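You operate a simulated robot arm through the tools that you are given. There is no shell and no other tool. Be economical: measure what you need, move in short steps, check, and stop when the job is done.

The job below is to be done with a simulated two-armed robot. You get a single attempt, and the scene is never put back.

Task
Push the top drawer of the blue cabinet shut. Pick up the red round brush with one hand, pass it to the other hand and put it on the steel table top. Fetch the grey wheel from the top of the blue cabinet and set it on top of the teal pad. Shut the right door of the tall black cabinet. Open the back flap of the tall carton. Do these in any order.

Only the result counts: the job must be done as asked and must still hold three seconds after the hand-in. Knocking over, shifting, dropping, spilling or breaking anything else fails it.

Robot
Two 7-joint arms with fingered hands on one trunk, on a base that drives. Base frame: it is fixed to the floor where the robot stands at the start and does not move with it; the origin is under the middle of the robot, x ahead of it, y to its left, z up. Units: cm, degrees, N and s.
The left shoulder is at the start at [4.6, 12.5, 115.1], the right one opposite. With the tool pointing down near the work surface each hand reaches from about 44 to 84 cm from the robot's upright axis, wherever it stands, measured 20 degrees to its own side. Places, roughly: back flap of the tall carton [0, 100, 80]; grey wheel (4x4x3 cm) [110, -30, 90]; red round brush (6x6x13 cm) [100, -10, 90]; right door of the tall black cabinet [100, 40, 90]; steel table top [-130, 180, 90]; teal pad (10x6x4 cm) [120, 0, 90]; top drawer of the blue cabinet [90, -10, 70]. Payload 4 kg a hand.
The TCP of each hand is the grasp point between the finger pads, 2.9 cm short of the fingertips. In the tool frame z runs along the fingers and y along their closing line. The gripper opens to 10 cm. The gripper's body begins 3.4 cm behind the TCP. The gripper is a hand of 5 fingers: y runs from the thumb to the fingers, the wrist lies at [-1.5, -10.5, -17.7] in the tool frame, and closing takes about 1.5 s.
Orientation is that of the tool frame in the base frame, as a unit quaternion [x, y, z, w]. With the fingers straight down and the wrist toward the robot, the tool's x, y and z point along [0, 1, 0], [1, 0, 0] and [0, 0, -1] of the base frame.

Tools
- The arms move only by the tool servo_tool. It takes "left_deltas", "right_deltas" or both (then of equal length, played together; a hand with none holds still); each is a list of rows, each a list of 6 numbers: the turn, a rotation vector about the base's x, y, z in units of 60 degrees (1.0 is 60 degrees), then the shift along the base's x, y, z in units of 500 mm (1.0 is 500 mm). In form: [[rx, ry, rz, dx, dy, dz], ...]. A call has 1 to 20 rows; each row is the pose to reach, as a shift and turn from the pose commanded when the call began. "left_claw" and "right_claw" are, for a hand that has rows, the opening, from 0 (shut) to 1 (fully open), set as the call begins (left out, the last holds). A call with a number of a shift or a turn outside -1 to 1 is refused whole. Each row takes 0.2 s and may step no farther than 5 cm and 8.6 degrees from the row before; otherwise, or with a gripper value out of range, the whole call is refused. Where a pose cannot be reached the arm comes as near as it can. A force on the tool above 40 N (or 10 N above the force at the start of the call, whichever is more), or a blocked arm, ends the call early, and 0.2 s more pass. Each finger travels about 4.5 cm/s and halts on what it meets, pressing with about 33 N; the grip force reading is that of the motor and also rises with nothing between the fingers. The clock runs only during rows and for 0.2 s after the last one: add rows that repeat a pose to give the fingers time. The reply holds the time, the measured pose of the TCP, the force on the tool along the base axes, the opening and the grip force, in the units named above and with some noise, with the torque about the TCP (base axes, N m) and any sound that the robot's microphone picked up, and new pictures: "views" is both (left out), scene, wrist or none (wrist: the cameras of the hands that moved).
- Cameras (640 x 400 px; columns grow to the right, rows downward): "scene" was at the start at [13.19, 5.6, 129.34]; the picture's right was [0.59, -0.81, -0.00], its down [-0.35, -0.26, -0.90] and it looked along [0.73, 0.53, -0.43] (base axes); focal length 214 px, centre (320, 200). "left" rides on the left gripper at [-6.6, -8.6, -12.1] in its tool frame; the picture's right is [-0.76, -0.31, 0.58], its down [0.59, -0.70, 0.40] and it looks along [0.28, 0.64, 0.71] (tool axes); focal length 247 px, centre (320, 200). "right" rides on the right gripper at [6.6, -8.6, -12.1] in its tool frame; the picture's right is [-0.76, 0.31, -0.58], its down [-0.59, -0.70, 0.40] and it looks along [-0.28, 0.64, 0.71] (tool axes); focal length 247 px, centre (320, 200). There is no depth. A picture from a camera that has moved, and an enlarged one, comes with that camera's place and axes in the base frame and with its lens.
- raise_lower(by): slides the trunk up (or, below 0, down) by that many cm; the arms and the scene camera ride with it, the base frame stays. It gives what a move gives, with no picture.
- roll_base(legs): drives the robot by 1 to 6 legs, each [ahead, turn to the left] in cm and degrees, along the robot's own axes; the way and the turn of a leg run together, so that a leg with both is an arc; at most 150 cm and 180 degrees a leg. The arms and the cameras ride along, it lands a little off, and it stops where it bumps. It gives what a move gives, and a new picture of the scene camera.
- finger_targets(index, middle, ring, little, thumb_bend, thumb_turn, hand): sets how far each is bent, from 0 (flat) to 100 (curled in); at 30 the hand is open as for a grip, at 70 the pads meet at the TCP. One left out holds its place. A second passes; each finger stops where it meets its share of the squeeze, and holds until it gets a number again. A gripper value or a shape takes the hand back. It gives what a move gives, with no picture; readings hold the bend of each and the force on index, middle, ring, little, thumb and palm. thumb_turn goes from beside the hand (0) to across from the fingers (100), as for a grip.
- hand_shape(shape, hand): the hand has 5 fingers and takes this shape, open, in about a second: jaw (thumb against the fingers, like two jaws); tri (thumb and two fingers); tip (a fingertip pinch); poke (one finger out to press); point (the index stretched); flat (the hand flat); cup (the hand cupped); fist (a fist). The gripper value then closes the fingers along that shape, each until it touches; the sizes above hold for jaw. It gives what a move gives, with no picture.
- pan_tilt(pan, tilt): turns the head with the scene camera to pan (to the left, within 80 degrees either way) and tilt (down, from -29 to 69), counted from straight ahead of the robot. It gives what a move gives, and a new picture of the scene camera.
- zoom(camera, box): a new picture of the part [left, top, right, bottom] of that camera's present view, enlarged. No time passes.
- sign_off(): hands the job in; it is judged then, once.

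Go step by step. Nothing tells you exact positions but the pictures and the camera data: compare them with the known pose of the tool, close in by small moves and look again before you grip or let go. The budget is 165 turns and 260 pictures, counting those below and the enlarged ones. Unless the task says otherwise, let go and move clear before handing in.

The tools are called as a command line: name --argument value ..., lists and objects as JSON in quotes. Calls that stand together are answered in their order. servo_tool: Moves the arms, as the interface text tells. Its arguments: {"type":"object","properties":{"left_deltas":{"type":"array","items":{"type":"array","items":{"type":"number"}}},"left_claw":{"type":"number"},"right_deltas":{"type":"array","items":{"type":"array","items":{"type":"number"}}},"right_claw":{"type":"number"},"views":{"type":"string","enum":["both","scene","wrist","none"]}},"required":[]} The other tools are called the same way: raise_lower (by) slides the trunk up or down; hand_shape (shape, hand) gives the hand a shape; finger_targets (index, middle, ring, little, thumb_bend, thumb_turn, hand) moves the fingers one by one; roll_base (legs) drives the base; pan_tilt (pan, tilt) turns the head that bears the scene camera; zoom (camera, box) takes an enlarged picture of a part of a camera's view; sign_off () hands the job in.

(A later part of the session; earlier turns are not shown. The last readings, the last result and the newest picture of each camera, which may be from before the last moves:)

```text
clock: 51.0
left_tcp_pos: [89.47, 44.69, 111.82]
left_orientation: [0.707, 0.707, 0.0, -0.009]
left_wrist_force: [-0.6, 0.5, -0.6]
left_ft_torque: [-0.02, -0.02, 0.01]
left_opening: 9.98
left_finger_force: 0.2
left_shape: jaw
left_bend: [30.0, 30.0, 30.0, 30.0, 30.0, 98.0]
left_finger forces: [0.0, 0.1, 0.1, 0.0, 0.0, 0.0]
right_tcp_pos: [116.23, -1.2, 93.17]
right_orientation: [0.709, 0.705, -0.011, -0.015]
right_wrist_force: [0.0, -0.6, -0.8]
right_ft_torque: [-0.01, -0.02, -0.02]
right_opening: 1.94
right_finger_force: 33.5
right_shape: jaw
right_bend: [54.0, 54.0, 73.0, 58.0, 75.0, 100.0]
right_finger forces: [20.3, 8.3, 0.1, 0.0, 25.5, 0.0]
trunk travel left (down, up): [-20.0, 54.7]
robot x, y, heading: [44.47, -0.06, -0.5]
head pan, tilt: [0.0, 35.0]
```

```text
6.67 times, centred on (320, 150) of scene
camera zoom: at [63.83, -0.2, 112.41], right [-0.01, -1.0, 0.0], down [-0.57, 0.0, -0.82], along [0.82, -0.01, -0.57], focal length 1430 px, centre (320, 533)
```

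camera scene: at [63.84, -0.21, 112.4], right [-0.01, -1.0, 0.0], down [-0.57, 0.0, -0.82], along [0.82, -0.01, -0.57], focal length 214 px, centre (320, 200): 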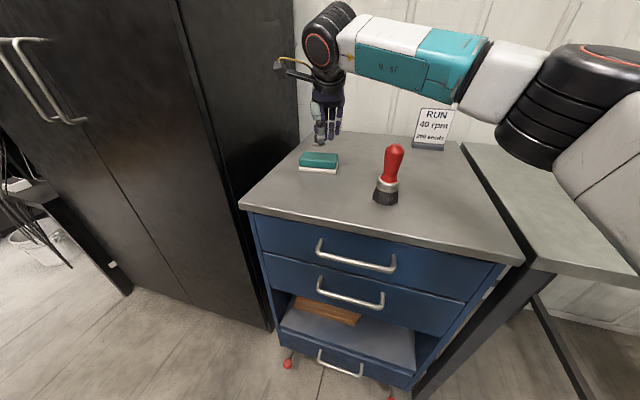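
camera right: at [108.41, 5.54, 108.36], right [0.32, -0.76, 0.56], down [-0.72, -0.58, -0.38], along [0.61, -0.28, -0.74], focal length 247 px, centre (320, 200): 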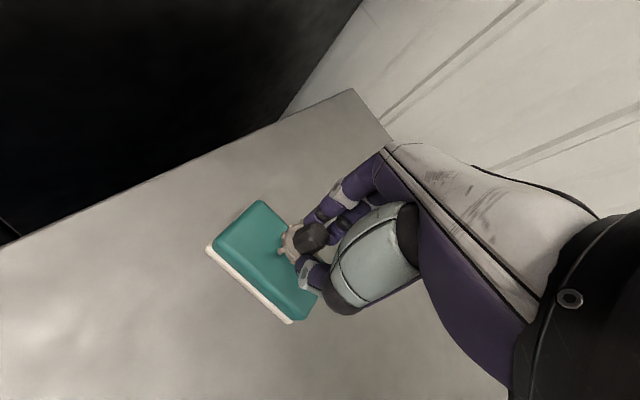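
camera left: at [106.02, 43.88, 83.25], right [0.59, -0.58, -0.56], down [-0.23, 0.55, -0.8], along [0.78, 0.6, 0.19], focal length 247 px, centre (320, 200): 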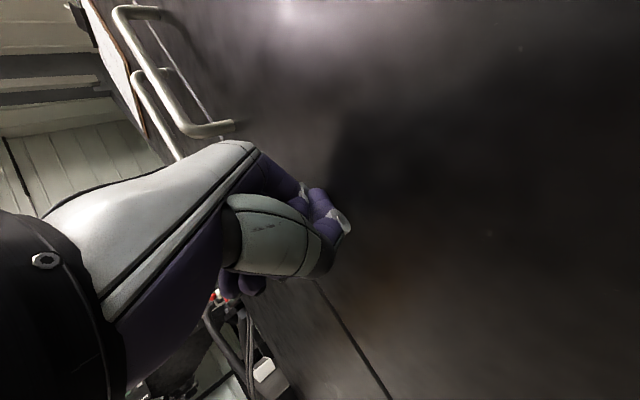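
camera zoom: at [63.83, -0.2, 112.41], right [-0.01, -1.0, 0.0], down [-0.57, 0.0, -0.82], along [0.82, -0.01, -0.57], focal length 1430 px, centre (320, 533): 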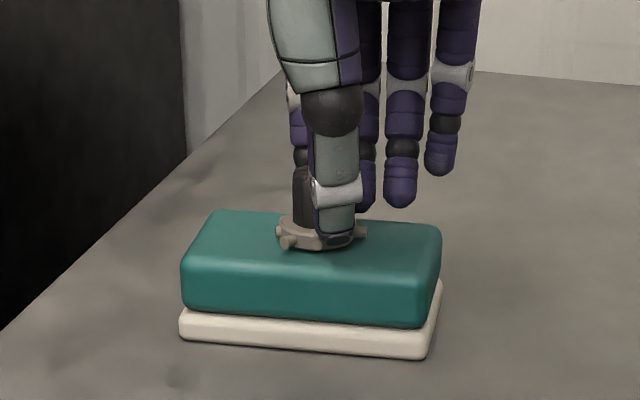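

servo_tool --right_deltas '[[0, 0, 0, 0, 0, -0.005], [0, 0, 0, 0, 0, -0.01], [0, 0, 0, 0, 0, -0.01]]' --views "none"

zoom --camera "scene" --box '[290, 120, 350, 180]'

```text
clock: 51.8
left_tcp_pos: [89.39, 44.71, 111.89]
left_orientation: [0.707, 0.707, 0.001, -0.01]
left_wrist_force: [0.4, 0.3, 0.7]
left_ft_torque: [-0.01, 0.01, 0.02]
left_opening: 9.99
left_finger_force: 0.1
left_shape: jaw
left_bend: [30.0, 30.0, 30.0, 30.0, 30.0, 98.0]
left_finger forces: [0.0, 0.0, 0.1, 0.1, 0.0, 0.1]
right_tcp_pos: [116.16, -1.11, 93.06]
right_orientation: [0.709, 0.705, -0.007, -0.014]
right_wrist_force: [1.9, -2.3, 17.7]
right_ft_torque: [-0.06, -0.56, -0.05]
right_opening: 1.98
right_finger_force: 33.0
right_shape: jaw
right_bend: [54.0, 54.0, 73.0, 58.0, 75.0, 100.0]
right_finger forces: [27.3, 12.9, 0.0, 0.0, 25.3, 0.0]
trunk travel left (down, up): [-20.0, 54.7]
robot x, y, heading: [44.6, -0.26, -0.5]
head pan, tilt: [0.0, 35.0]
```

```text
6.67 times, centred on (320, 150) of scene
camera zoom: at [63.67, -0.21, 112.46], right [-0.01, -1.0, 0.0], down [-0.57, 0.0, -0.82], along [0.82, -0.01, -0.57], focal length 1430 px, centre (320, 533)
```

zoom: 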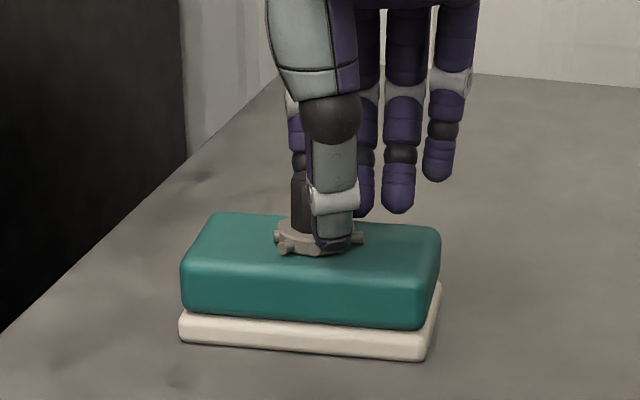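

Touchdown at about 18 N. I'll unload slightly and open partway while rising slowly.

servo_tool --right_deltas '[[0, 0, 0, 0, 0, 0.004], [0, 0, 0, 0, 0, 0.005], [0, 0, 0, 0, 0, 0.008], [0, 0, 0, 0, 0, 0.012], [0, 0, 0, 0, 0, 0.02], [0, 0, 0, 0, 0, 0.03]]' --right_claw 0.4 --views "wrist"

zoom --camera "scene" --box '[290, 120, 350, 180]'

```text
clock: 53.2
left_tcp_pos: [89.4, 44.59, 111.84]
left_orientation: [0.707, 0.707, -0.001, -0.01]
left_wrist_force: [0.9, -0.5, -0.4]
left_ft_torque: [0.03, -0.03, 0.02]
left_opening: 9.97
left_finger_force: 0.1
left_shape: jaw
left_bend: [30.0, 30.0, 30.0, 30.0, 30.0, 98.0]
left_finger forces: [0.0, 0.1, 0.0, 0.0, 0.0, 0.1]
right_tcp_pos: [116.2, -1.12, 94.1]
right_orientation: [0.709, 0.705, -0.01, -0.015]
right_wrist_force: [-0.5, -0.6, 0.4]
right_ft_torque: [-0.01, 0.0, -0.02]
right_opening: 3.95
right_finger_force: 0.1
right_shape: jaw
right_bend: [45.0, 47.0, 75.0, 52.0, 41.0, 100.0]
right_finger forces: [0.0, 0.0, 0.0, 0.0, 0.0, 0.1]
trunk travel left (down, up): [-20.0, 54.7]
robot x, y, heading: [44.7, -0.36, -0.4]
head pan, tilt: [0.0, 35.0]
camera right: at [108.1, 5.3, 106.47], right [0.32, -0.76, 0.56], down [-0.72, -0.58, -0.38], along [0.61, -0.28, -0.74], focal length 247 px, centre (320, 200)
```

right: 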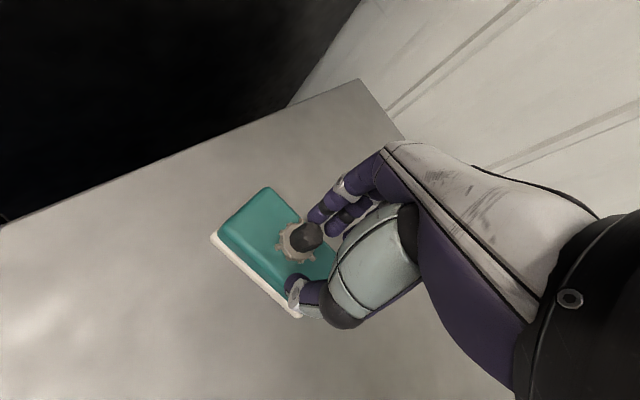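

```text
6.67 times, centred on (320, 150) of scene
camera zoom: at [63.83, -0.2, 112.4], right [-0.01, -1.0, 0.0], down [-0.57, 0.0, -0.82], along [0.82, -0.01, -0.57], focal length 1430 px, centre (320, 533)
```

zoom: 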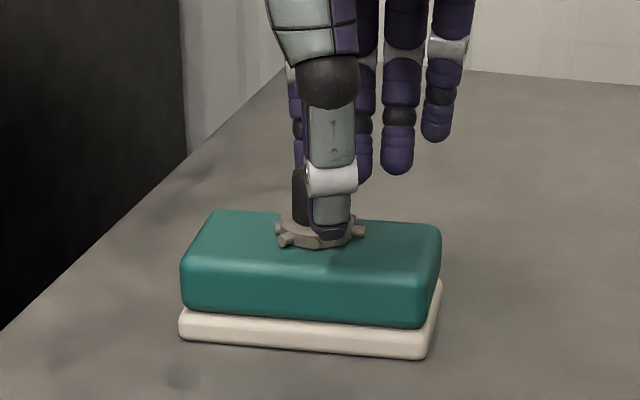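

servo_tool --right_deltas '[[0, 0, 0, 0, 0, 0.03], [0, 0, 0, 0, 0, 0.08], [0, 0, 0, 0, 0, 0.15], [0, 0, 0, 0, 0, 0.2]]' --views "wrist"

zoom --camera "scene" --box '[290, 120, 350, 180]'

```text
clock: 54.2
left_tcp_pos: [89.46, 44.68, 111.87]
left_orientation: [0.707, 0.707, -0.001, -0.009]
left_wrist_force: [0.2, 0.1, 0.0]
left_ft_torque: [-0.02, 0.01, 0.03]
left_opening: 9.96
left_finger_force: 0.1
left_shape: jaw
left_bend: [30.0, 30.0, 30.0, 30.0, 30.0, 98.0]
left_finger forces: [0.0, 0.0, 0.0, 0.1, 0.1, 0.0]
right_tcp_pos: [116.11, -1.0, 104.21]
right_orientation: [0.708, 0.706, -0.01, -0.014]
right_wrist_force: [-0.1, 0.5, -0.3]
right_ft_torque: [-0.03, 0.02, 0.03]
right_opening: 4.0
right_finger_force: 0.0
right_shape: jaw
right_bend: [44.0, 47.0, 75.0, 52.0, 41.0, 100.0]
right_finger forces: [0.1, 0.0, 0.1, 0.0, 0.1, 0.0]
trunk travel left (down, up): [-20.0, 54.7]
robot x, y, heading: [44.8, -0.33, -0.4]
head pan, tilt: [0.0, 35.0]
camera right: at [108.09, 5.36, 116.73], right [0.32, -0.76, 0.56], down [-0.72, -0.58, -0.38], along [0.61, -0.28, -0.74], focal length 247 px, centre (320, 200)
```

right: 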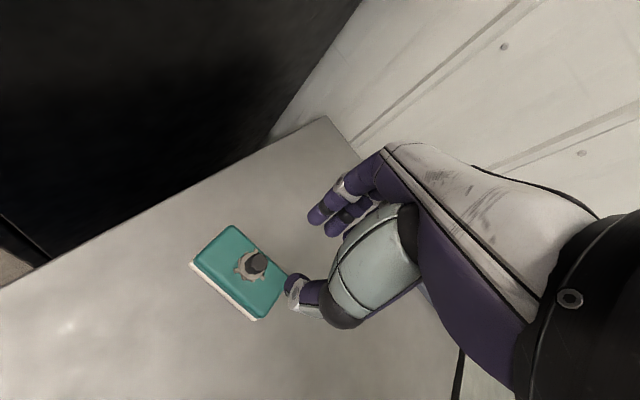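

```text
6.67 times, centred on (320, 150) of scene
camera zoom: at [63.8, -0.19, 112.41], right [-0.01, -1.0, 0.0], down [-0.57, 0.0, -0.82], along [0.82, -0.01, -0.57], focal length 1430 px, centre (320, 533)
```

zoom: 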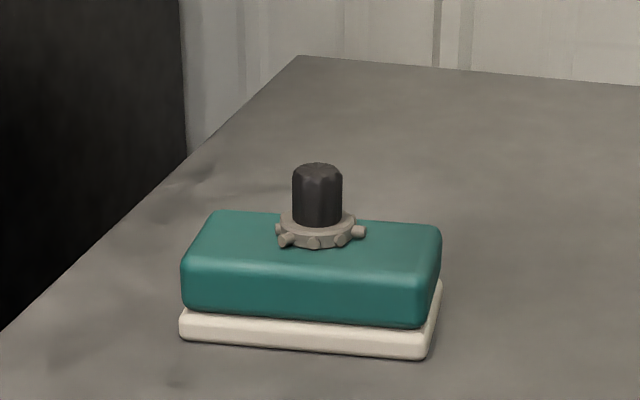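

The wheel stands on the pad. Next is the brush: I'll pick it low with the right hand from the right side (thumb and two fingers), so the left hand can take the handle top from above. I'm raising the right hand, moving it right, and turning the fingers to point left and down.

servo_tool --right_deltas '[[0, 0, 0, 0, 0, 0.08], [0, 0, 0, 0, 0, 0.16], [0.13, 0, 0, -0.03, -0.08, 0.17], [0.26, 0, 0, -0.06, -0.16, 0.17], [0.39, 0, 0, -0.09, -0.24, 0.17], [0.52, 0, 0, -0.12, -0.32, 0.17], [0.65, 0, 0, -0.15, -0.4, 0.17], [0.78, 0, 0, -0.18, -0.48, 0.17], [0.917, 0, 0, -0.21, -0.56, 0.17]]' --views "none"

hand_shape --shape "tri" --hand "right"

servo_tool --right_deltas '[[0, 0, 0, 0, 0, 0]]'

```text
clock: 56.2
left_tcp_pos: [89.65, 44.57, 111.89]
left_orientation: [0.707, 0.707, -0.001, -0.01]
left_wrist_force: [-0.4, 0.0, -0.5]
left_ft_torque: [-0.01, 0.01, -0.01]
left_opening: 9.97
left_finger_force: 0.0
left_shape: jaw
left_bend: [30.0, 30.0, 30.0, 30.0, 30.0, 98.0]
left_finger forces: [0.0, 0.1, 0.0, 0.0, 0.0, 0.0]
right_tcp_pos: [105.59, -29.05, 112.79]
right_orientation: [0.622, 0.63, 0.317, -0.341]
right_wrist_force: [0.3, -0.6, 0.6]
right_ft_torque: [-0.03, 0.01, -0.01]
right_opening: 3.98
right_finger_force: 0.0
right_shape: jaw
right_bend: [44.0, 47.0, 75.0, 52.0, 41.0, 100.0]
right_finger forces: [0.0, 0.0, 0.0, 0.0, 0.0, 0.0]
trunk travel left (down, up): [-20.0, 54.7]
robot x, y, heading: [44.82, -0.31, -0.6]
head pan, tilt: [0.0, 35.0]
```

```text
clock: 57.1
left_tcp_pos: [89.57, 44.66, 111.96]
left_orientation: [0.707, 0.707, 0.0, -0.01]
left_wrist_force: [-0.1, 0.7, -0.5]
left_ft_torque: [-0.03, -0.01, -0.02]
left_opening: 9.97
left_finger_force: 0.0
left_shape: jaw
left_bend: [30.0, 30.0, 30.0, 30.0, 30.0, 98.0]
left_finger forces: [0.0, 0.1, 0.0, 0.1, 0.1, 0.0]
right_tcp_pos: [105.64, -28.97, 112.76]
right_orientation: [0.622, 0.631, 0.316, -0.339]
right_wrist_force: [0.4, -0.1, 0.0]
right_ft_torque: [-0.01, 0.02, 0.02]
right_opening: 9.99
right_finger_force: 0.1
right_shape: tri
right_bend: [30.0, 30.0, 99.0, 99.0, 30.0, 98.0]
right_finger forces: [0.1, 0.1, 0.0, 0.0, 0.0, 0.0]
trunk travel left (down, up): [-20.0, 54.7]
robot x, y, heading: [44.72, -0.37, -0.6]
head pan, tilt: [0.0, 35.0]
```

```text
clock: 57.5
left_tcp_pos: [89.49, 44.65, 111.78]
left_orientation: [0.707, 0.707, 0.001, -0.01]
left_wrist_force: [0.5, -0.2, 0.2]
left_ft_torque: [0.01, 0.02, 0.02]
left_opening: 9.99
left_finger_force: 0.0
left_shape: jaw
left_bend: [30.0, 30.0, 30.0, 30.0, 30.0, 98.0]
left_finger forces: [0.0, 0.0, 0.0, 0.0, 0.0, 0.0]
right_tcp_pos: [105.5, -29.05, 112.77]
right_orientation: [0.621, 0.63, 0.317, -0.341]
right_wrist_force: [-0.6, -0.3, 0.0]
right_ft_torque: [0.03, 0.0, 0.01]
right_opening: 10.0
right_finger_force: 0.2
right_shape: tri
right_bend: [30.0, 30.0, 99.0, 99.0, 30.0, 98.0]
right_finger forces: [0.1, 0.0, 0.0, 0.0, 0.0, 0.0]
trunk travel left (down, up): [-20.0, 54.7]
robot x, y, heading: [44.71, -0.28, -0.6]
head pan, tilt: [0.0, 35.0]
camera scene: at [63.82, -0.21, 112.41], right [-0.01, -1.0, 0.0], down [-0.57, 0.0, -0.82], along [0.82, -0.01, -0.57], focal length 214 px, centre (320, 200)
camera right: at [97.49, -35.58, 125.23], right [0.32, -0.9, -0.3], down [-0.72, -0.03, -0.69], along [0.61, 0.44, -0.65], focal length 247 px, centre (320, 200)
```

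scene: 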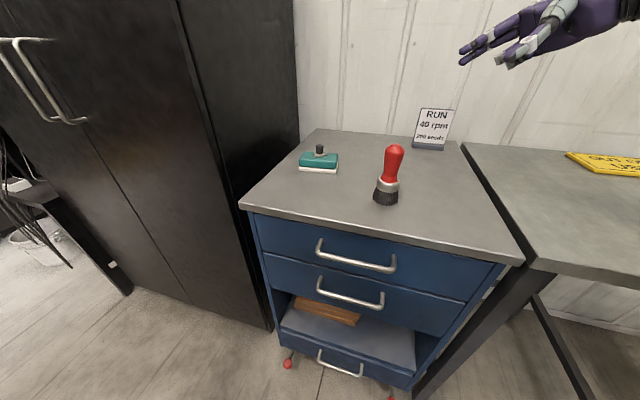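
right: 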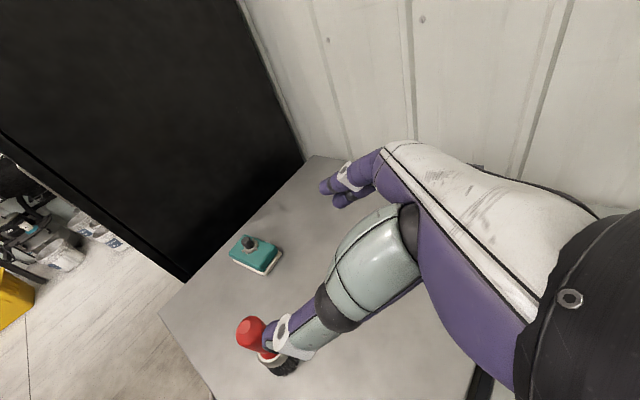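

The brush axis is near (102,-14.8). I'll move the tri-shaped hand to a pre-grasp about 11 cm short of it along the finger direction.

servo_tool --right_deltas '[[0, 0, 0, -0.02, 0.02, -0.07], [0, 0, 0, -0.04, 0.04, -0.15], [0, 0, 0, -0.06, 0.07, -0.23], [0, 0, 0, -0.07, 0.09, -0.3], [0, 0, 0, -0.07, 0.104, -0.354]]'

zoom --camera "scene" --box '[330, 100, 490, 220]'

```text
clock: 58.7
left_tcp_pos: [89.46, 44.67, 111.95]
left_orientation: [0.707, 0.707, -0.001, -0.009]
left_wrist_force: [0.3, -0.3, 0.0]
left_ft_torque: [0.0, 0.01, 0.02]
left_opening: 9.98
left_finger_force: 0.0
left_shape: jaw
left_bend: [30.0, 30.0, 30.0, 30.0, 30.0, 98.0]
left_finger forces: [0.1, 0.1, 0.0, 0.0, 0.0, 0.0]
right_tcp_pos: [102.33, -23.94, 94.92]
right_orientation: [0.622, 0.63, 0.317, -0.34]
right_wrist_force: [-0.4, 0.6, 0.1]
right_ft_torque: [-0.03, -0.01, 0.02]
right_opening: 9.99
right_finger_force: 0.1
right_shape: tri
right_bend: [30.0, 30.0, 99.0, 99.0, 30.0, 98.0]
right_finger forces: [0.1, 0.1, 0.0, 0.1, 0.1, 0.0]
trunk travel left (down, up): [-20.0, 54.7]
robot x, y, heading: [44.7, -0.33, -0.6]
head pan, tilt: [0.0, 35.0]
camera scene: at [63.83, -0.22, 112.4], right [-0.01, -1.0, 0.0], down [-0.57, 0.0, -0.82], along [0.82, -0.01, -0.57], focal length 214 px, centre (320, 200)
camera right: at [94.15, -30.57, 107.38], right [0.32, -0.9, -0.3], down [-0.72, -0.03, -0.69], along [0.61, 0.44, -0.65], focal length 247 px, centre (320, 200)
```

scene: 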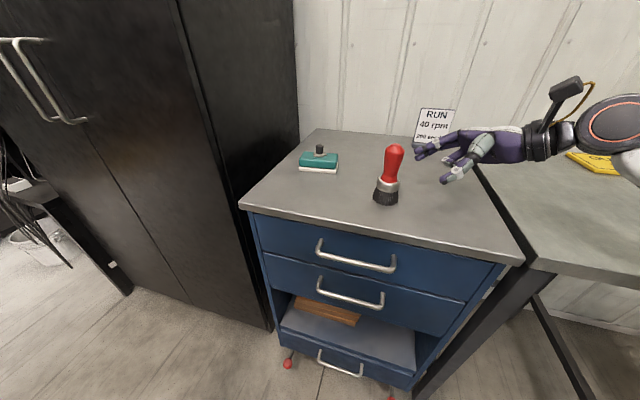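
right: 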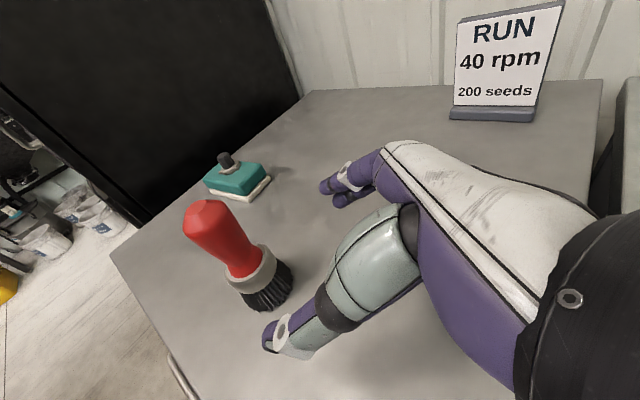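

```text
3.33 times, centred on (410, 160) of scene
camera zoom: at [63.83, -0.22, 112.4], right [-0.01, -1.0, 0.0], down [-0.57, 0.0, -0.82], along [0.82, -0.01, -0.57], focal length 715 px, centre (20, 333)
```

zoom: 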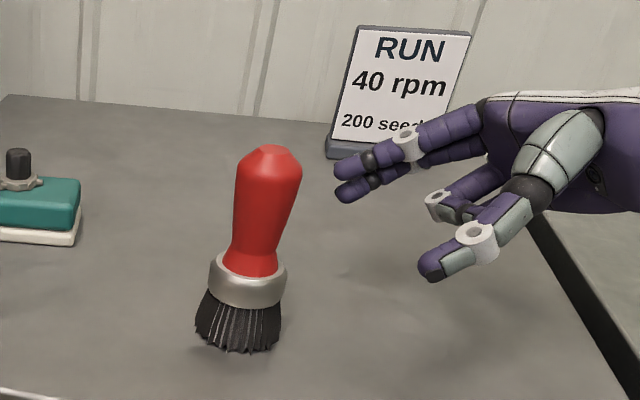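

The approach looks clear. Sliding the fingers in around the brush along the finger direction.

servo_tool --right_deltas '[[0, 0, 0, -0.004, 0.04, -0.028], [0, 0, 0, -0.004, 0.08, -0.056], [0, 0, 0, -0.004, 0.12, -0.084], [0, 0, 0, -0.004, 0.16, -0.11], [0, 0, 0, -0.004, 0.185, -0.122]]'

zoom --camera "scene" --box '[330, 110, 460, 220]'

```text
clock: 59.9
left_tcp_pos: [89.49, 44.63, 111.9]
left_orientation: [0.707, 0.707, 0.0, -0.009]
left_wrist_force: [-0.2, -0.2, -0.4]
left_ft_torque: [0.0, -0.03, 0.01]
left_opening: 9.98
left_finger_force: 0.1
left_shape: jaw
left_bend: [30.0, 30.0, 30.0, 30.0, 30.0, 98.0]
left_finger forces: [0.0, 0.0, 0.0, 0.0, 0.1, 0.0]
right_tcp_pos: [102.08, -14.69, 88.91]
right_orientation: [0.621, 0.63, 0.317, -0.34]
right_wrist_force: [-0.1, -0.7, 2.9]
right_ft_torque: [-0.19, -0.07, 0.03]
right_opening: 10.01
right_finger_force: 0.1
right_shape: tri
right_bend: [30.0, 30.0, 99.0, 99.0, 30.0, 98.0]
right_finger forces: [0.1, 0.0, 0.0, 2.9, 0.0, 0.1]
trunk travel left (down, up): [-20.0, 54.7]
robot x, y, heading: [44.82, 0.21, -0.4]
head pan, tilt: [0.0, 35.0]
camera scene: at [63.79, -0.21, 112.42], right [-0.01, -1.0, 0.0], down [-0.57, 0.0, -0.82], along [0.82, -0.01, -0.57], focal length 214 px, centre (320, 200)
camera right: at [93.96, -21.22, 101.39], right [0.32, -0.9, -0.3], down [-0.72, -0.02, -0.7], along [0.62, 0.44, -0.65], focal length 247 px, centre (320, 200)
```

scene: 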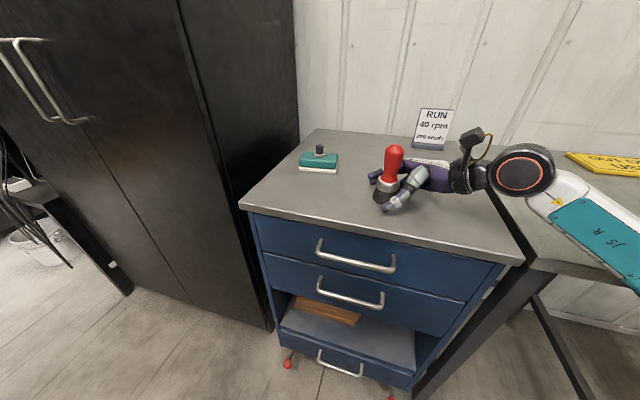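
right: 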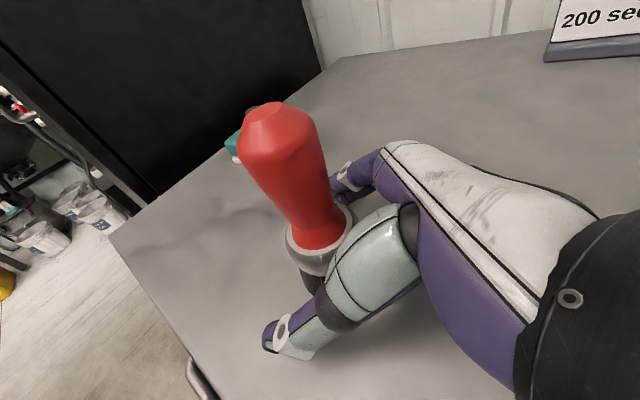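

```text
3.64 times, centred on (395, 165) of scene
camera zoom: at [63.79, -0.21, 112.42], right [-0.01, -1.0, 0.0], down [-0.57, 0.0, -0.82], along [0.82, -0.01, -0.57], focal length 780 px, centre (47, 327)
```

zoom: 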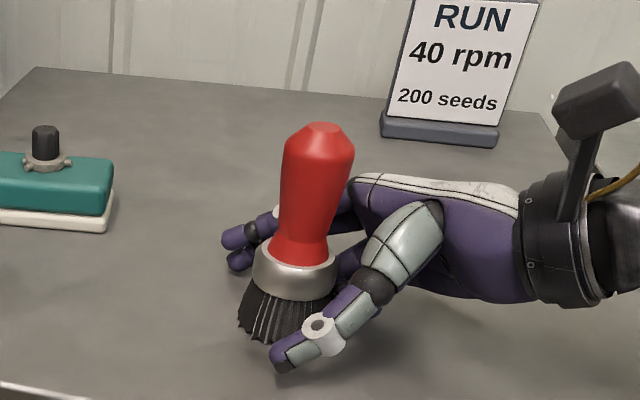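

The folded little finger brushes the table, so I'll raise 1 cm and close on the ferrule.

servo_tool --right_deltas '[[0, 0, 0, 0, 0, 0.01], [0, 0, 0, 0, 0, 0.02]]' --views "none"

servo_tool --right_deltas '[[0, 0, 0, 0, 0, 0], [0, 0, 0, 0, 0, 0], [0, 0, 0, 0, 0, 0], [0, 0, 0, 0, 0, 0], [0, 0, 0, 0, 0, 0], [0, 0, 0, 0, 0, 0], [0, 0, 0, 0, 0, 0]]' --right_claw 0

zoom --camera "scene" --box '[330, 110, 460, 220]'

```text
clock: 60.5
left_tcp_pos: [89.47, 44.7, 111.83]
left_orientation: [0.706, 0.708, 0.0, -0.01]
left_wrist_force: [-0.6, 1.2, 0.4]
left_ft_torque: [0.01, -0.01, -0.03]
left_opening: 9.97
left_finger_force: 0.0
left_shape: jaw
left_bend: [30.0, 30.0, 30.0, 30.0, 30.0, 98.0]
left_finger forces: [0.0, 0.0, 0.1, 0.0, 0.1, 0.0]
right_tcp_pos: [102.05, -14.62, 89.77]
right_orientation: [0.622, 0.631, 0.316, -0.34]
right_wrist_force: [0.0, -0.4, 0.6]
right_ft_torque: [0.0, 0.01, -0.01]
right_opening: 9.98
right_finger_force: 0.1
right_shape: tri
right_bend: [30.0, 30.0, 99.0, 99.0, 30.0, 98.0]
right_finger forces: [0.0, 0.0, 0.0, 0.0, 0.0, 0.0]
trunk travel left (down, up): [-20.0, 54.7]
robot x, y, heading: [44.72, -0.06, -0.6]
head pan, tilt: [0.0, 35.0]
```

```text
clock: 62.1
left_tcp_pos: [89.56, 44.63, 111.8]
left_orientation: [0.707, 0.707, 0.0, -0.01]
left_wrist_force: [-0.6, -0.8, 0.0]
left_ft_torque: [0.01, 0.05, 0.02]
left_opening: 9.97
left_finger_force: 0.0
left_shape: jaw
left_bend: [30.0, 30.0, 30.0, 30.0, 30.0, 98.0]
left_finger forces: [0.1, 0.0, 0.0, 0.1, 0.1, 0.0]
right_tcp_pos: [102.08, -14.65, 90.0]
right_orientation: [0.622, 0.63, 0.316, -0.341]
right_wrist_force: [-0.6, -0.2, 0.2]
right_ft_torque: [-0.01, -0.01, -0.02]
right_opening: 3.31
right_finger_force: 32.8
right_shape: tri
right_bend: [77.0, 54.0, 100.0, 100.0, 74.0, 100.0]
right_finger forces: [17.9, 11.7, 13.1, 0.0, 28.9, 0.1]
trunk travel left (down, up): [-20.0, 54.7]
robot x, y, heading: [44.71, -0.01, -0.4]
head pan, tilt: [0.0, 35.0]
camera scene: at [63.82, -0.21, 112.41], right [-0.01, -1.0, 0.0], down [-0.57, 0.0, -0.82], along [0.82, -0.01, -0.57], focal length 214 px, centre (320, 200)
camera right: at [93.98, -21.17, 102.3], right [0.32, -0.9, -0.3], down [-0.72, -0.03, -0.69], along [0.61, 0.44, -0.65], focal length 247 px, centre (320, 200)
```

scene: 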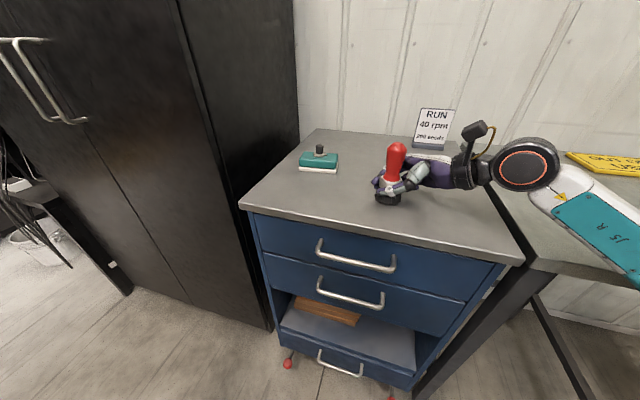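
right: 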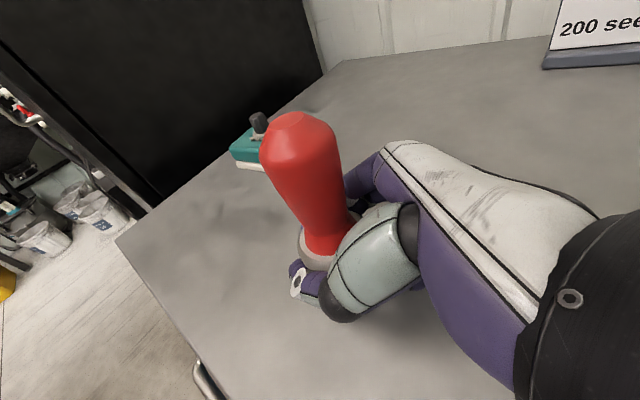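

```text
3.64 times, centred on (395, 165) of scene
camera zoom: at [63.82, -0.21, 112.41], right [-0.01, -1.0, 0.0], down [-0.57, 0.0, -0.82], along [0.82, -0.01, -0.57], focal length 780 px, centre (47, 327)
```

zoom: 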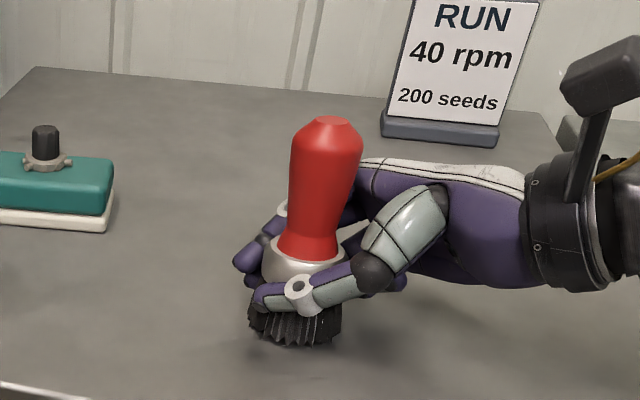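

It's firmly gripped at the ferrule with the red handle free. Lifting.

servo_tool --right_deltas '[[0, 0, 0, 0, 0, 0.03], [0, 0, 0, 0, 0, 0.08], [0, 0, 0, 0, 0, 0.15], [0, 0, 0, -0.02, 0, 0.23], [0, 0, 0, -0.04, 0, 0.31], [0, 0, 0, -0.06, 0, 0.38], [0, 0, 0, -0.08, 0, 0.42]]'

```text
clock: 63.7
left_tcp_pos: [89.48, 44.71, 111.79]
left_orientation: [0.707, 0.707, 0.0, -0.01]
left_wrist_force: [0.5, 0.1, -0.5]
left_ft_torque: [0.01, 0.01, -0.02]
left_opening: 9.97
left_finger_force: 0.1
left_shape: jaw
left_bend: [30.0, 30.0, 30.0, 30.0, 30.0, 98.0]
left_finger forces: [0.1, 0.1, 0.0, 0.0, 0.0, 0.0]
right_tcp_pos: [97.88, -14.72, 110.74]
right_orientation: [0.622, 0.63, 0.316, -0.34]
right_wrist_force: [1.3, -0.2, -1.3]
right_ft_torque: [-0.02, 0.02, -0.03]
right_opening: 3.32
right_finger_force: 33.0
right_shape: tri
right_bend: [77.0, 54.0, 100.0, 100.0, 74.0, 100.0]
right_finger forces: [18.1, 11.8, 13.7, 0.0, 28.7, 0.0]
trunk travel left (down, up): [-20.0, 54.7]
robot x, y, heading: [44.49, -0.06, -0.4]
head pan, tilt: [0.0, 35.0]
camera scene: at [63.81, -0.2, 112.41], right [-0.01, -1.0, 0.0], down [-0.57, 0.0, -0.82], along [0.82, -0.01, -0.57], focal length 214 px, centre (320, 200)
camera right: at [89.84, -21.16, 123.23], right [0.32, -0.9, -0.3], down [-0.72, -0.03, -0.69], along [0.61, 0.44, -0.65], focal length 247 px, centre (320, 200)
```

scene: 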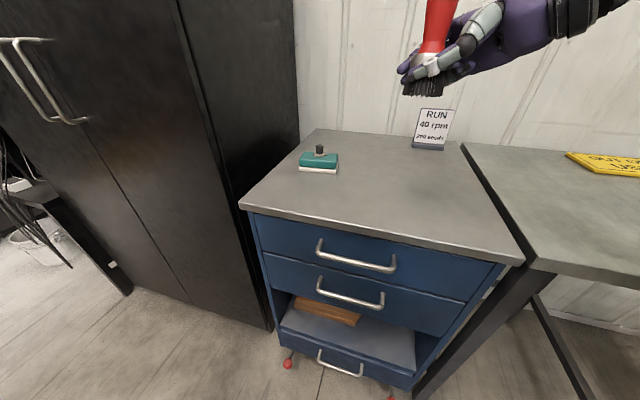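
right: 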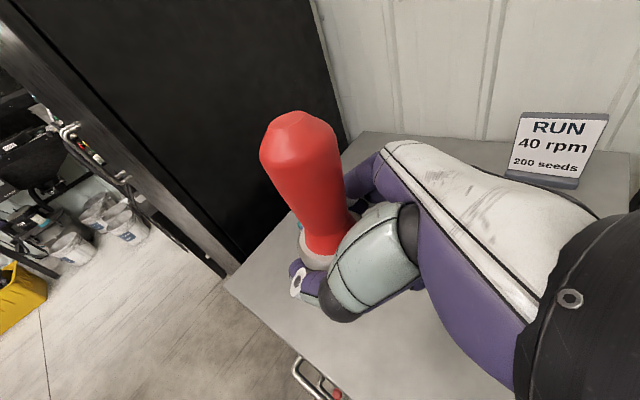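

The brush is lifted. I'll back the robot away from the cabinet into free space for the handover.

roll_base --legs '[[-38, 0]]'

hand_shape --shape "tri" --hand "left"

pan_tilt --pan 0 --tilt 10

servo_tool --right_deltas '[[0, 0, 0, 0, 0.03, 0], [0, 0, 0, 0, 0.07, -0.01], [0, 0, 0, 0, 0.11, -0.02], [0, 0, 0, 0, 0.15, -0.03], [0, 0, 0, 0, 0.19, -0.04]]' --left_deltas '[[0, 0, 0, 0.02, -0.05, 0.04], [0, 0, 0, 0.04, -0.12, 0.08], [0, 0, 0, 0.06, -0.2, 0.12], [0, 0, 0, 0.08, -0.28, 0.16], [0, 0, 0, 0.1, -0.36, 0.2]]'

```text
clock: 66.1
left_tcp_pos: [51.77, 44.96, 111.87]
left_orientation: [0.707, 0.707, 0.0, -0.01]
left_wrist_force: [-0.1, 0.1, 0.2]
left_ft_torque: [0.0, -0.02, 0.02]
left_opening: 9.98
left_finger_force: 0.1
left_shape: jaw
left_bend: [30.0, 30.0, 30.0, 30.0, 30.0, 98.0]
left_finger forces: [0.1, 0.0, 0.1, 0.0, 0.0, 0.0]
right_tcp_pos: [60.24, -14.31, 110.79]
right_orientation: [0.622, 0.63, 0.317, -0.34]
right_wrist_force: [0.1, 0.0, -1.1]
right_ft_torque: [0.0, 0.01, -0.01]
right_opening: 3.32
right_finger_force: 33.2
right_shape: tri
right_bend: [77.0, 54.0, 100.0, 100.0, 74.0, 100.0]
right_finger forces: [18.0, 11.7, 13.7, 0.0, 28.9, 0.0]
trunk travel left (down, up): [-20.0, 54.7]
robot x, y, heading: [6.75, -0.01, -0.4]
head pan, tilt: [0.0, 35.0]
camera scene: at [26.1, 0.08, 112.41], right [-0.01, -1.0, 0.0], down [-0.57, 0.01, -0.82], along [0.82, -0.01, -0.57], focal length 214 px, centre (320, 200)
```

scene: 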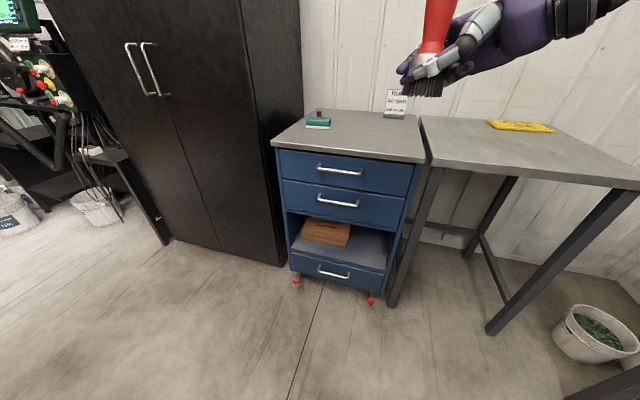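

```text
clock: 67.0
left_tcp_pos: [51.91, 44.93, 111.93]
left_orientation: [0.708, 0.706, 0.0, -0.01]
left_wrist_force: [-0.1, 0.2, 0.1]
left_ft_torque: [-0.01, -0.04, -0.01]
left_opening: 9.97
left_finger_force: 0.0
left_shape: tri
left_bend: [30.0, 30.0, 99.0, 99.0, 30.0, 98.0]
left_finger forces: [0.1, 0.0, 0.0, 0.0, 0.0, 0.0]
right_tcp_pos: [60.33, -14.31, 110.69]
right_orientation: [0.622, 0.63, 0.316, -0.34]
right_wrist_force: [0.0, 0.0, -0.2]
right_ft_torque: [0.05, 0.0, -0.01]
right_opening: 3.33
right_finger_force: 33.3
right_shape: tri
right_bend: [77.0, 54.0, 100.0, 100.0, 74.0, 100.0]
right_finger forces: [18.1, 11.7, 13.8, 0.0, 28.8, 0.1]
trunk travel left (down, up): [-20.0, 54.7]
robot x, y, heading: [7.05, 0.07, -0.6]
head pan, tilt: [0.0, 35.0]
```

```text
clock: 67.9
left_tcp_pos: [51.94, 44.9, 111.85]
left_orientation: [0.708, 0.706, 0.0, -0.01]
left_wrist_force: [-0.5, 0.4, -0.3]
left_ft_torque: [-0.02, 0.03, 0.01]
left_opening: 9.98
left_finger_force: 0.1
left_shape: tri
left_bend: [30.0, 30.0, 99.0, 99.0, 30.0, 98.0]
left_finger forces: [0.0, 0.0, 0.0, 0.0, 0.1, 0.1]
right_tcp_pos: [60.18, -14.29, 110.72]
right_orientation: [0.622, 0.63, 0.317, -0.34]
right_wrist_force: [-0.8, -0.3, -0.8]
right_ft_torque: [0.02, 0.02, 0.0]
right_opening: 3.33
right_finger_force: 33.0
right_shape: tri
right_bend: [77.0, 54.0, 100.0, 100.0, 74.0, 100.0]
right_finger forces: [18.1, 11.7, 13.8, 0.0, 28.9, 0.0]
trunk travel left (down, up): [-20.0, 54.7]
robot x, y, heading: [6.68, -0.04, -0.7]
head pan, tilt: [0.0, 10.0]
camera scene: at [26.62, 0.08, 116.41], right [-0.01, -1.0, 0.0], down [-0.17, 0.0, -0.98], along [0.98, -0.01, -0.17], focal length 214 px, centre (320, 200)
```

scene: 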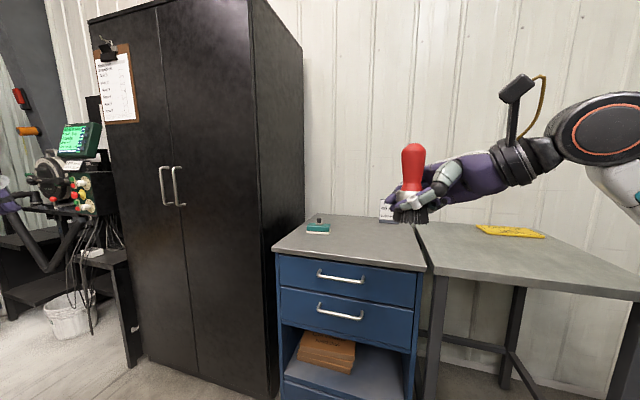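

```text
clock: 69.1
left_tcp_pos: [56.91, 27.05, 121.97]
left_orientation: [0.708, 0.706, -0.001, -0.01]
left_wrist_force: [0.1, 0.2, 0.5]
left_ft_torque: [0.02, 0.04, 0.03]
left_opening: 9.98
left_finger_force: 0.0
left_shape: tri
left_bend: [30.0, 30.0, 99.0, 99.0, 30.0, 98.0]
left_finger forces: [0.0, 0.0, 0.0, 0.0, 0.0, 0.2]
right_tcp_pos: [60.19, -4.78, 108.75]
right_orientation: [0.622, 0.63, 0.316, -0.34]
right_wrist_force: [-0.1, 0.1, -1.2]
right_ft_torque: [0.0, 0.02, -0.04]
right_opening: 3.3
right_finger_force: 32.5
right_shape: tri
right_bend: [77.0, 54.0, 100.0, 100.0, 74.0, 100.0]
right_finger forces: [18.1, 11.7, 14.2, 0.0, 28.8, 0.0]
trunk travel left (down, up): [-20.0, 54.7]
robot x, y, heading: [6.97, 0.35, -0.6]
head pan, tilt: [0.0, 10.0]
camera scene: at [26.64, 0.03, 116.41], right [-0.01, -1.0, 0.0], down [-0.17, 0.0, -0.98], along [0.98, -0.01, -0.17], focal length 214 px, centre (320, 200)
camera right: at [52.15, -11.35, 121.26], right [0.32, -0.9, -0.3], down [-0.72, -0.02, -0.69], along [0.61, 0.44, -0.65], focal length 247 px, centre (320, 200)
camera left: at [48.51, 20.38, 133.98], right [-0.32, -0.75, -0.58], down [-0.71, 0.6, -0.38], along [0.63, 0.29, -0.72], focal length 247 px, centre (320, 200)
```

scene: 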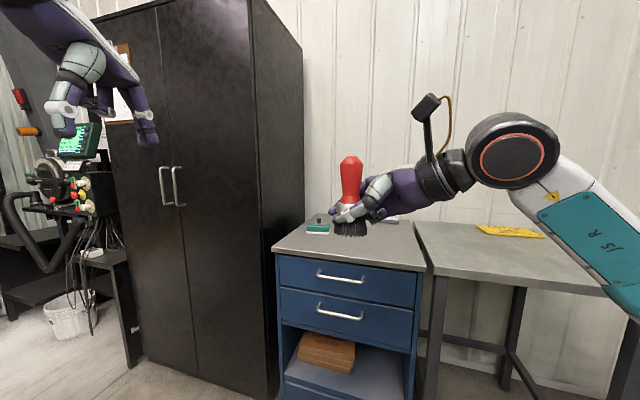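
right: 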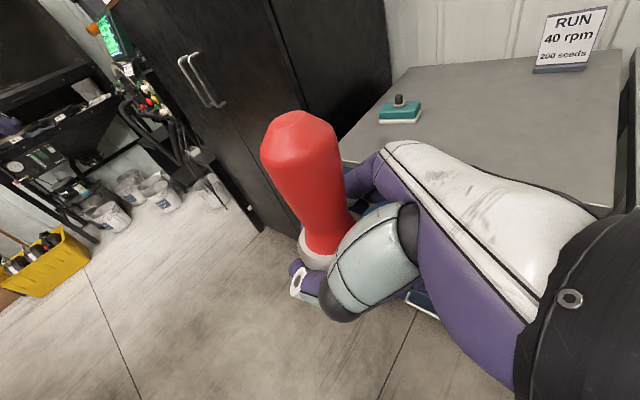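
left: 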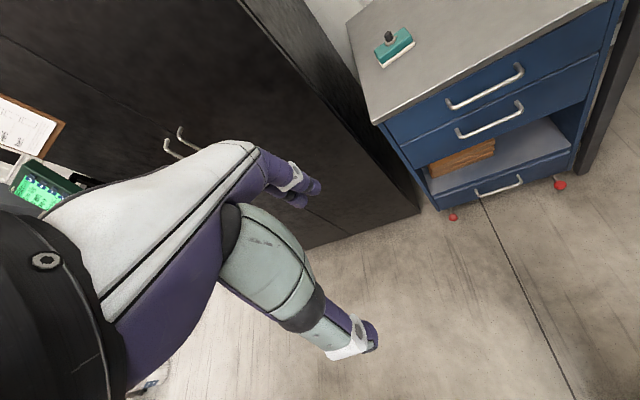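

The drawer, door and wheel all look fine from here. I'll bring the left hand over the brush handle, yawed 25° so the wrist cameras stay clear of each other.

servo_tool --left_deltas '[[0, 0, -0.06, 0, 0, 0.08], [0, 0, -0.12, 0.01, -0.07, 0.14], [0, 0, -0.18, 0.02, -0.15, 0.16], [0, 0, -0.24, 0.03, -0.23, 0.16], [0, 0, -0.3, 0.04, -0.31, 0.16], [0, 0, -0.36, 0.05, -0.39, 0.16], [0, 0, -0.417, 0.06, -0.47, 0.16], [0, 0, -0.417, 0.08, -0.55, 0.16], [0, 0, -0.417, 0.086, -0.625, 0.16]]'

```text
clock: 71.1
left_tcp_pos: [59.14, 8.03, 122.44]
left_orientation: [0.844, 0.536, 0.001, -0.012]
left_wrist_force: [0.3, -1.8, -1.3]
left_ft_torque: [0.09, 0.06, 0.0]
left_opening: 10.0
left_finger_force: 0.0
left_shape: tri
left_bend: [30.0, 30.0, 99.0, 99.0, 30.0, 98.0]
left_finger forces: [0.0, 0.0, 0.1, 0.1, 0.0, 0.0]
left hand out of reach, approached as far as the arm can: row 4, 5, 6, 7, 8, 9
right_tcp_pos: [60.74, -5.06, 108.54]
right_orientation: [0.623, 0.629, 0.316, -0.343]
right_wrist_force: [1.0, -0.7, -1.3]
right_ft_torque: [0.07, 0.01, 0.09]
right_opening: 3.31
right_finger_force: 32.9
right_shape: tri
right_bend: [77.0, 54.0, 100.0, 100.0, 74.0, 100.0]
right_finger forces: [18.1, 11.8, 14.4, 0.0, 28.7, 0.1]
trunk travel left (down, up): [-20.0, 54.7]
robot x, y, heading: [7.07, 0.18, -0.5]
head pan, tilt: [0.0, 10.0]
camera scene: at [27.09, -0.16, 116.32], right [-0.01, -1.0, 0.0], down [-0.18, 0.0, -0.98], along [0.98, -0.01, -0.18], focal length 214 px, centre (320, 200)
camera left: at [48.82, 5.45, 134.67], right [-0.6, -0.54, -0.58], down [-0.39, 0.84, -0.38], along [0.69, 0.0, -0.72], focal length 247 px, centre (320, 200)
```

scene: 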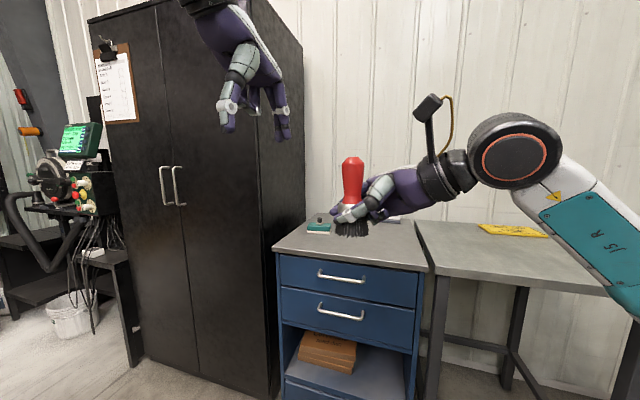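
left: 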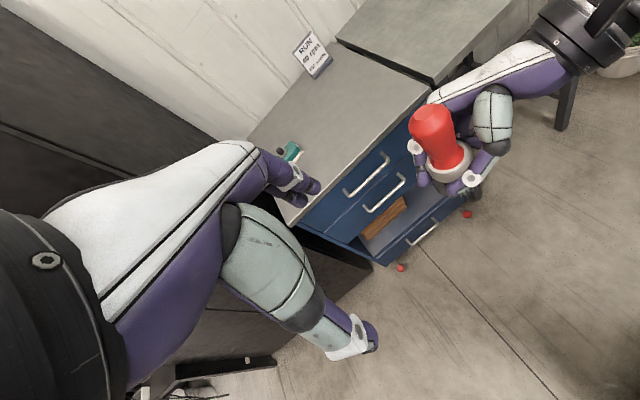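

The left arm can't reach that far right at this height. I'll lower the right hand 15 cm and bring the brush left to y≈12 instead.

servo_tool --right_deltas '[[0, 0, 0, 0, 0, -0.09], [0, 0, 0, 0, 0, -0.18], [0, 0, 0, 0, 0, -0.28], [0, 0, 0, 0, 0.08, -0.28], [0, 0, 0, 0, 0.16, -0.28], [0, 0, 0, 0, 0.24, -0.28], [0, 0, 0, 0, 0.32, -0.28]]' --left_deltas '[[0, 0, 0, 0, 0, 0], [0, 0, 0, 0, 0, 0], [0, 0, 0, 0, 0, 0], [0, 0, 0, 0, 0.02, 0], [0, 0, 0, 0, 0.04, 0], [0, 0, 0, 0, 0.06, 0], [0, 0, 0, 0, 0.08, 0]]'

```text
clock: 72.7
left_tcp_pos: [59.03, 12.66, 122.73]
left_orientation: [0.844, 0.537, 0.002, -0.008]
left_wrist_force: [-0.5, 0.7, 0.5]
left_ft_torque: [-0.04, -0.01, 0.0]
left_opening: 10.02
left_finger_force: 0.0
left_shape: tri
left_bend: [30.0, 30.0, 99.0, 99.0, 30.0, 98.0]
left_finger forces: [0.1, 0.1, 0.0, 0.0, 0.0, 0.1]
right_tcp_pos: [60.27, 11.77, 94.65]
right_orientation: [0.622, 0.631, 0.316, -0.34]
right_wrist_force: [-0.4, 0.3, -1.2]
right_ft_torque: [0.06, 0.0, -0.01]
right_opening: 3.3
right_finger_force: 33.3
right_shape: tri
right_bend: [77.0, 54.0, 100.0, 100.0, 74.0, 100.0]
right_finger forces: [18.3, 11.6, 15.2, 0.0, 28.4, 0.0]
trunk travel left (down, up): [-20.0, 54.7]
robot x, y, heading: [7.14, 0.26, -0.7]
head pan, tilt: [0.0, 10.0]
camera scene: at [26.64, 0.15, 116.42], right [-0.01, -1.0, 0.0], down [-0.17, 0.0, -0.98], along [0.98, -0.01, -0.17], focal length 214 px, centre (320, 200)
camera right: at [52.17, 5.09, 107.08], right [0.32, -0.9, -0.3], down [-0.72, -0.02, -0.69], along [0.62, 0.44, -0.65], focal length 247 px, centre (320, 200)
camera left: at [48.64, 10.07, 134.82], right [-0.6, -0.55, -0.58], down [-0.39, 0.84, -0.38], along [0.7, 0.0, -0.72], focal length 247 px, centre (320, 200)
```

scene: 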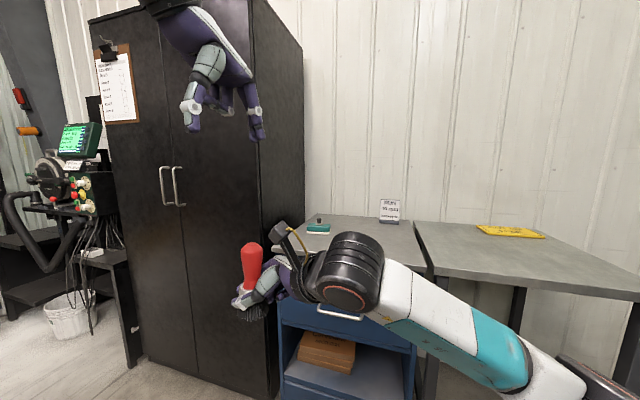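
right: 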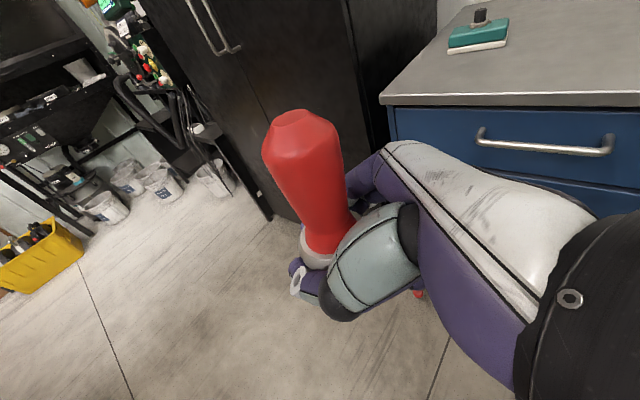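
left: 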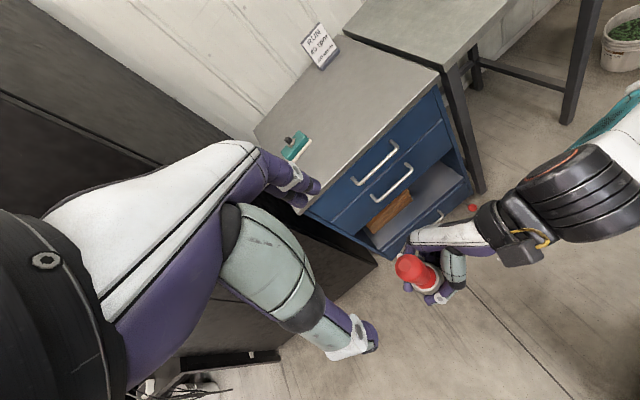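

The brush handle top is around (61.5,11.5,101.5). I'll bring the left hand down above it to z 110 and look.

servo_tool --left_deltas '[[0, 0, 0, 0.02, -0.01, -0.06], [0, 0, 0, 0.04, -0.02, -0.14], [0, 0, 0, 0.05, -0.02, -0.2], [0, 0, 0, 0.05, -0.02, -0.25]]'

```text
clock: 73.7
left_tcp_pos: [61.64, 11.32, 110.09]
left_orientation: [0.844, 0.537, 0.001, -0.009]
left_wrist_force: [-0.3, -0.6, 0.2]
left_ft_torque: [0.0, 0.01, -0.02]
left_opening: 10.01
left_finger_force: 0.0
left_shape: tri
left_bend: [30.0, 30.0, 99.0, 99.0, 30.0, 98.0]
left_finger forces: [0.0, 0.1, 0.0, 0.0, 0.1, 0.0]
right_tcp_pos: [60.31, 11.62, 94.53]
right_orientation: [0.623, 0.629, 0.317, -0.34]
right_wrist_force: [0.6, -0.2, -1.7]
right_ft_torque: [-0.03, 0.04, 0.01]
right_opening: 3.28
right_finger_force: 32.9
right_shape: tri
right_bend: [77.0, 54.0, 100.0, 100.0, 74.0, 100.0]
right_finger forces: [18.3, 11.6, 15.3, 0.0, 28.4, 0.0]
trunk travel left (down, up): [-20.0, 54.7]
robot x, y, heading: [6.69, -0.35, -0.5]
head pan, tilt: [0.0, 10.0]
camera scene: at [26.64, 0.09, 116.41], right [-0.01, -1.0, 0.0], down [-0.17, 0.0, -0.98], along [0.98, -0.01, -0.17], focal length 214 px, centre (320, 200)
camera left: at [51.26, 8.98, 122.2], right [-0.6, -0.55, -0.58], down [-0.39, 0.84, -0.38], along [0.7, 0.0, -0.72], focal length 247 px, centre (320, 200)
```

scene: 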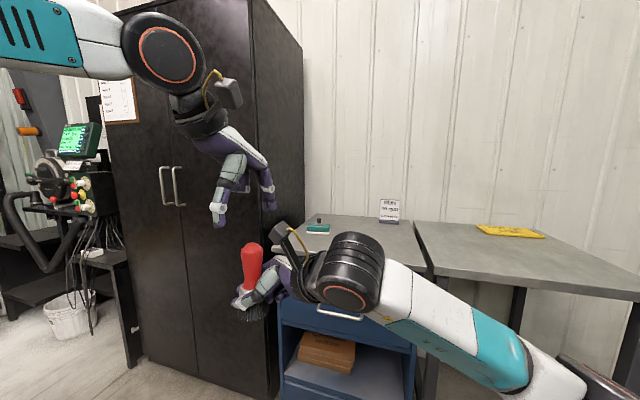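
left: 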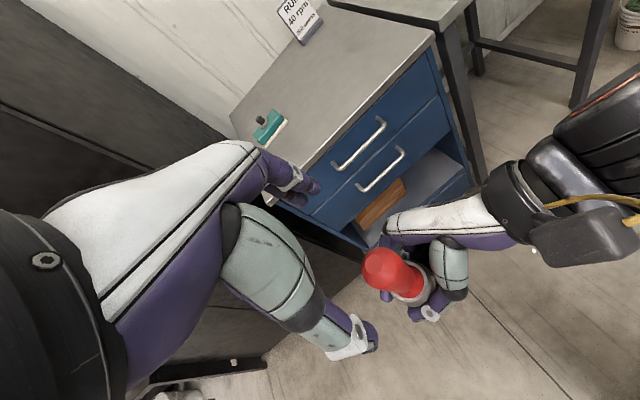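

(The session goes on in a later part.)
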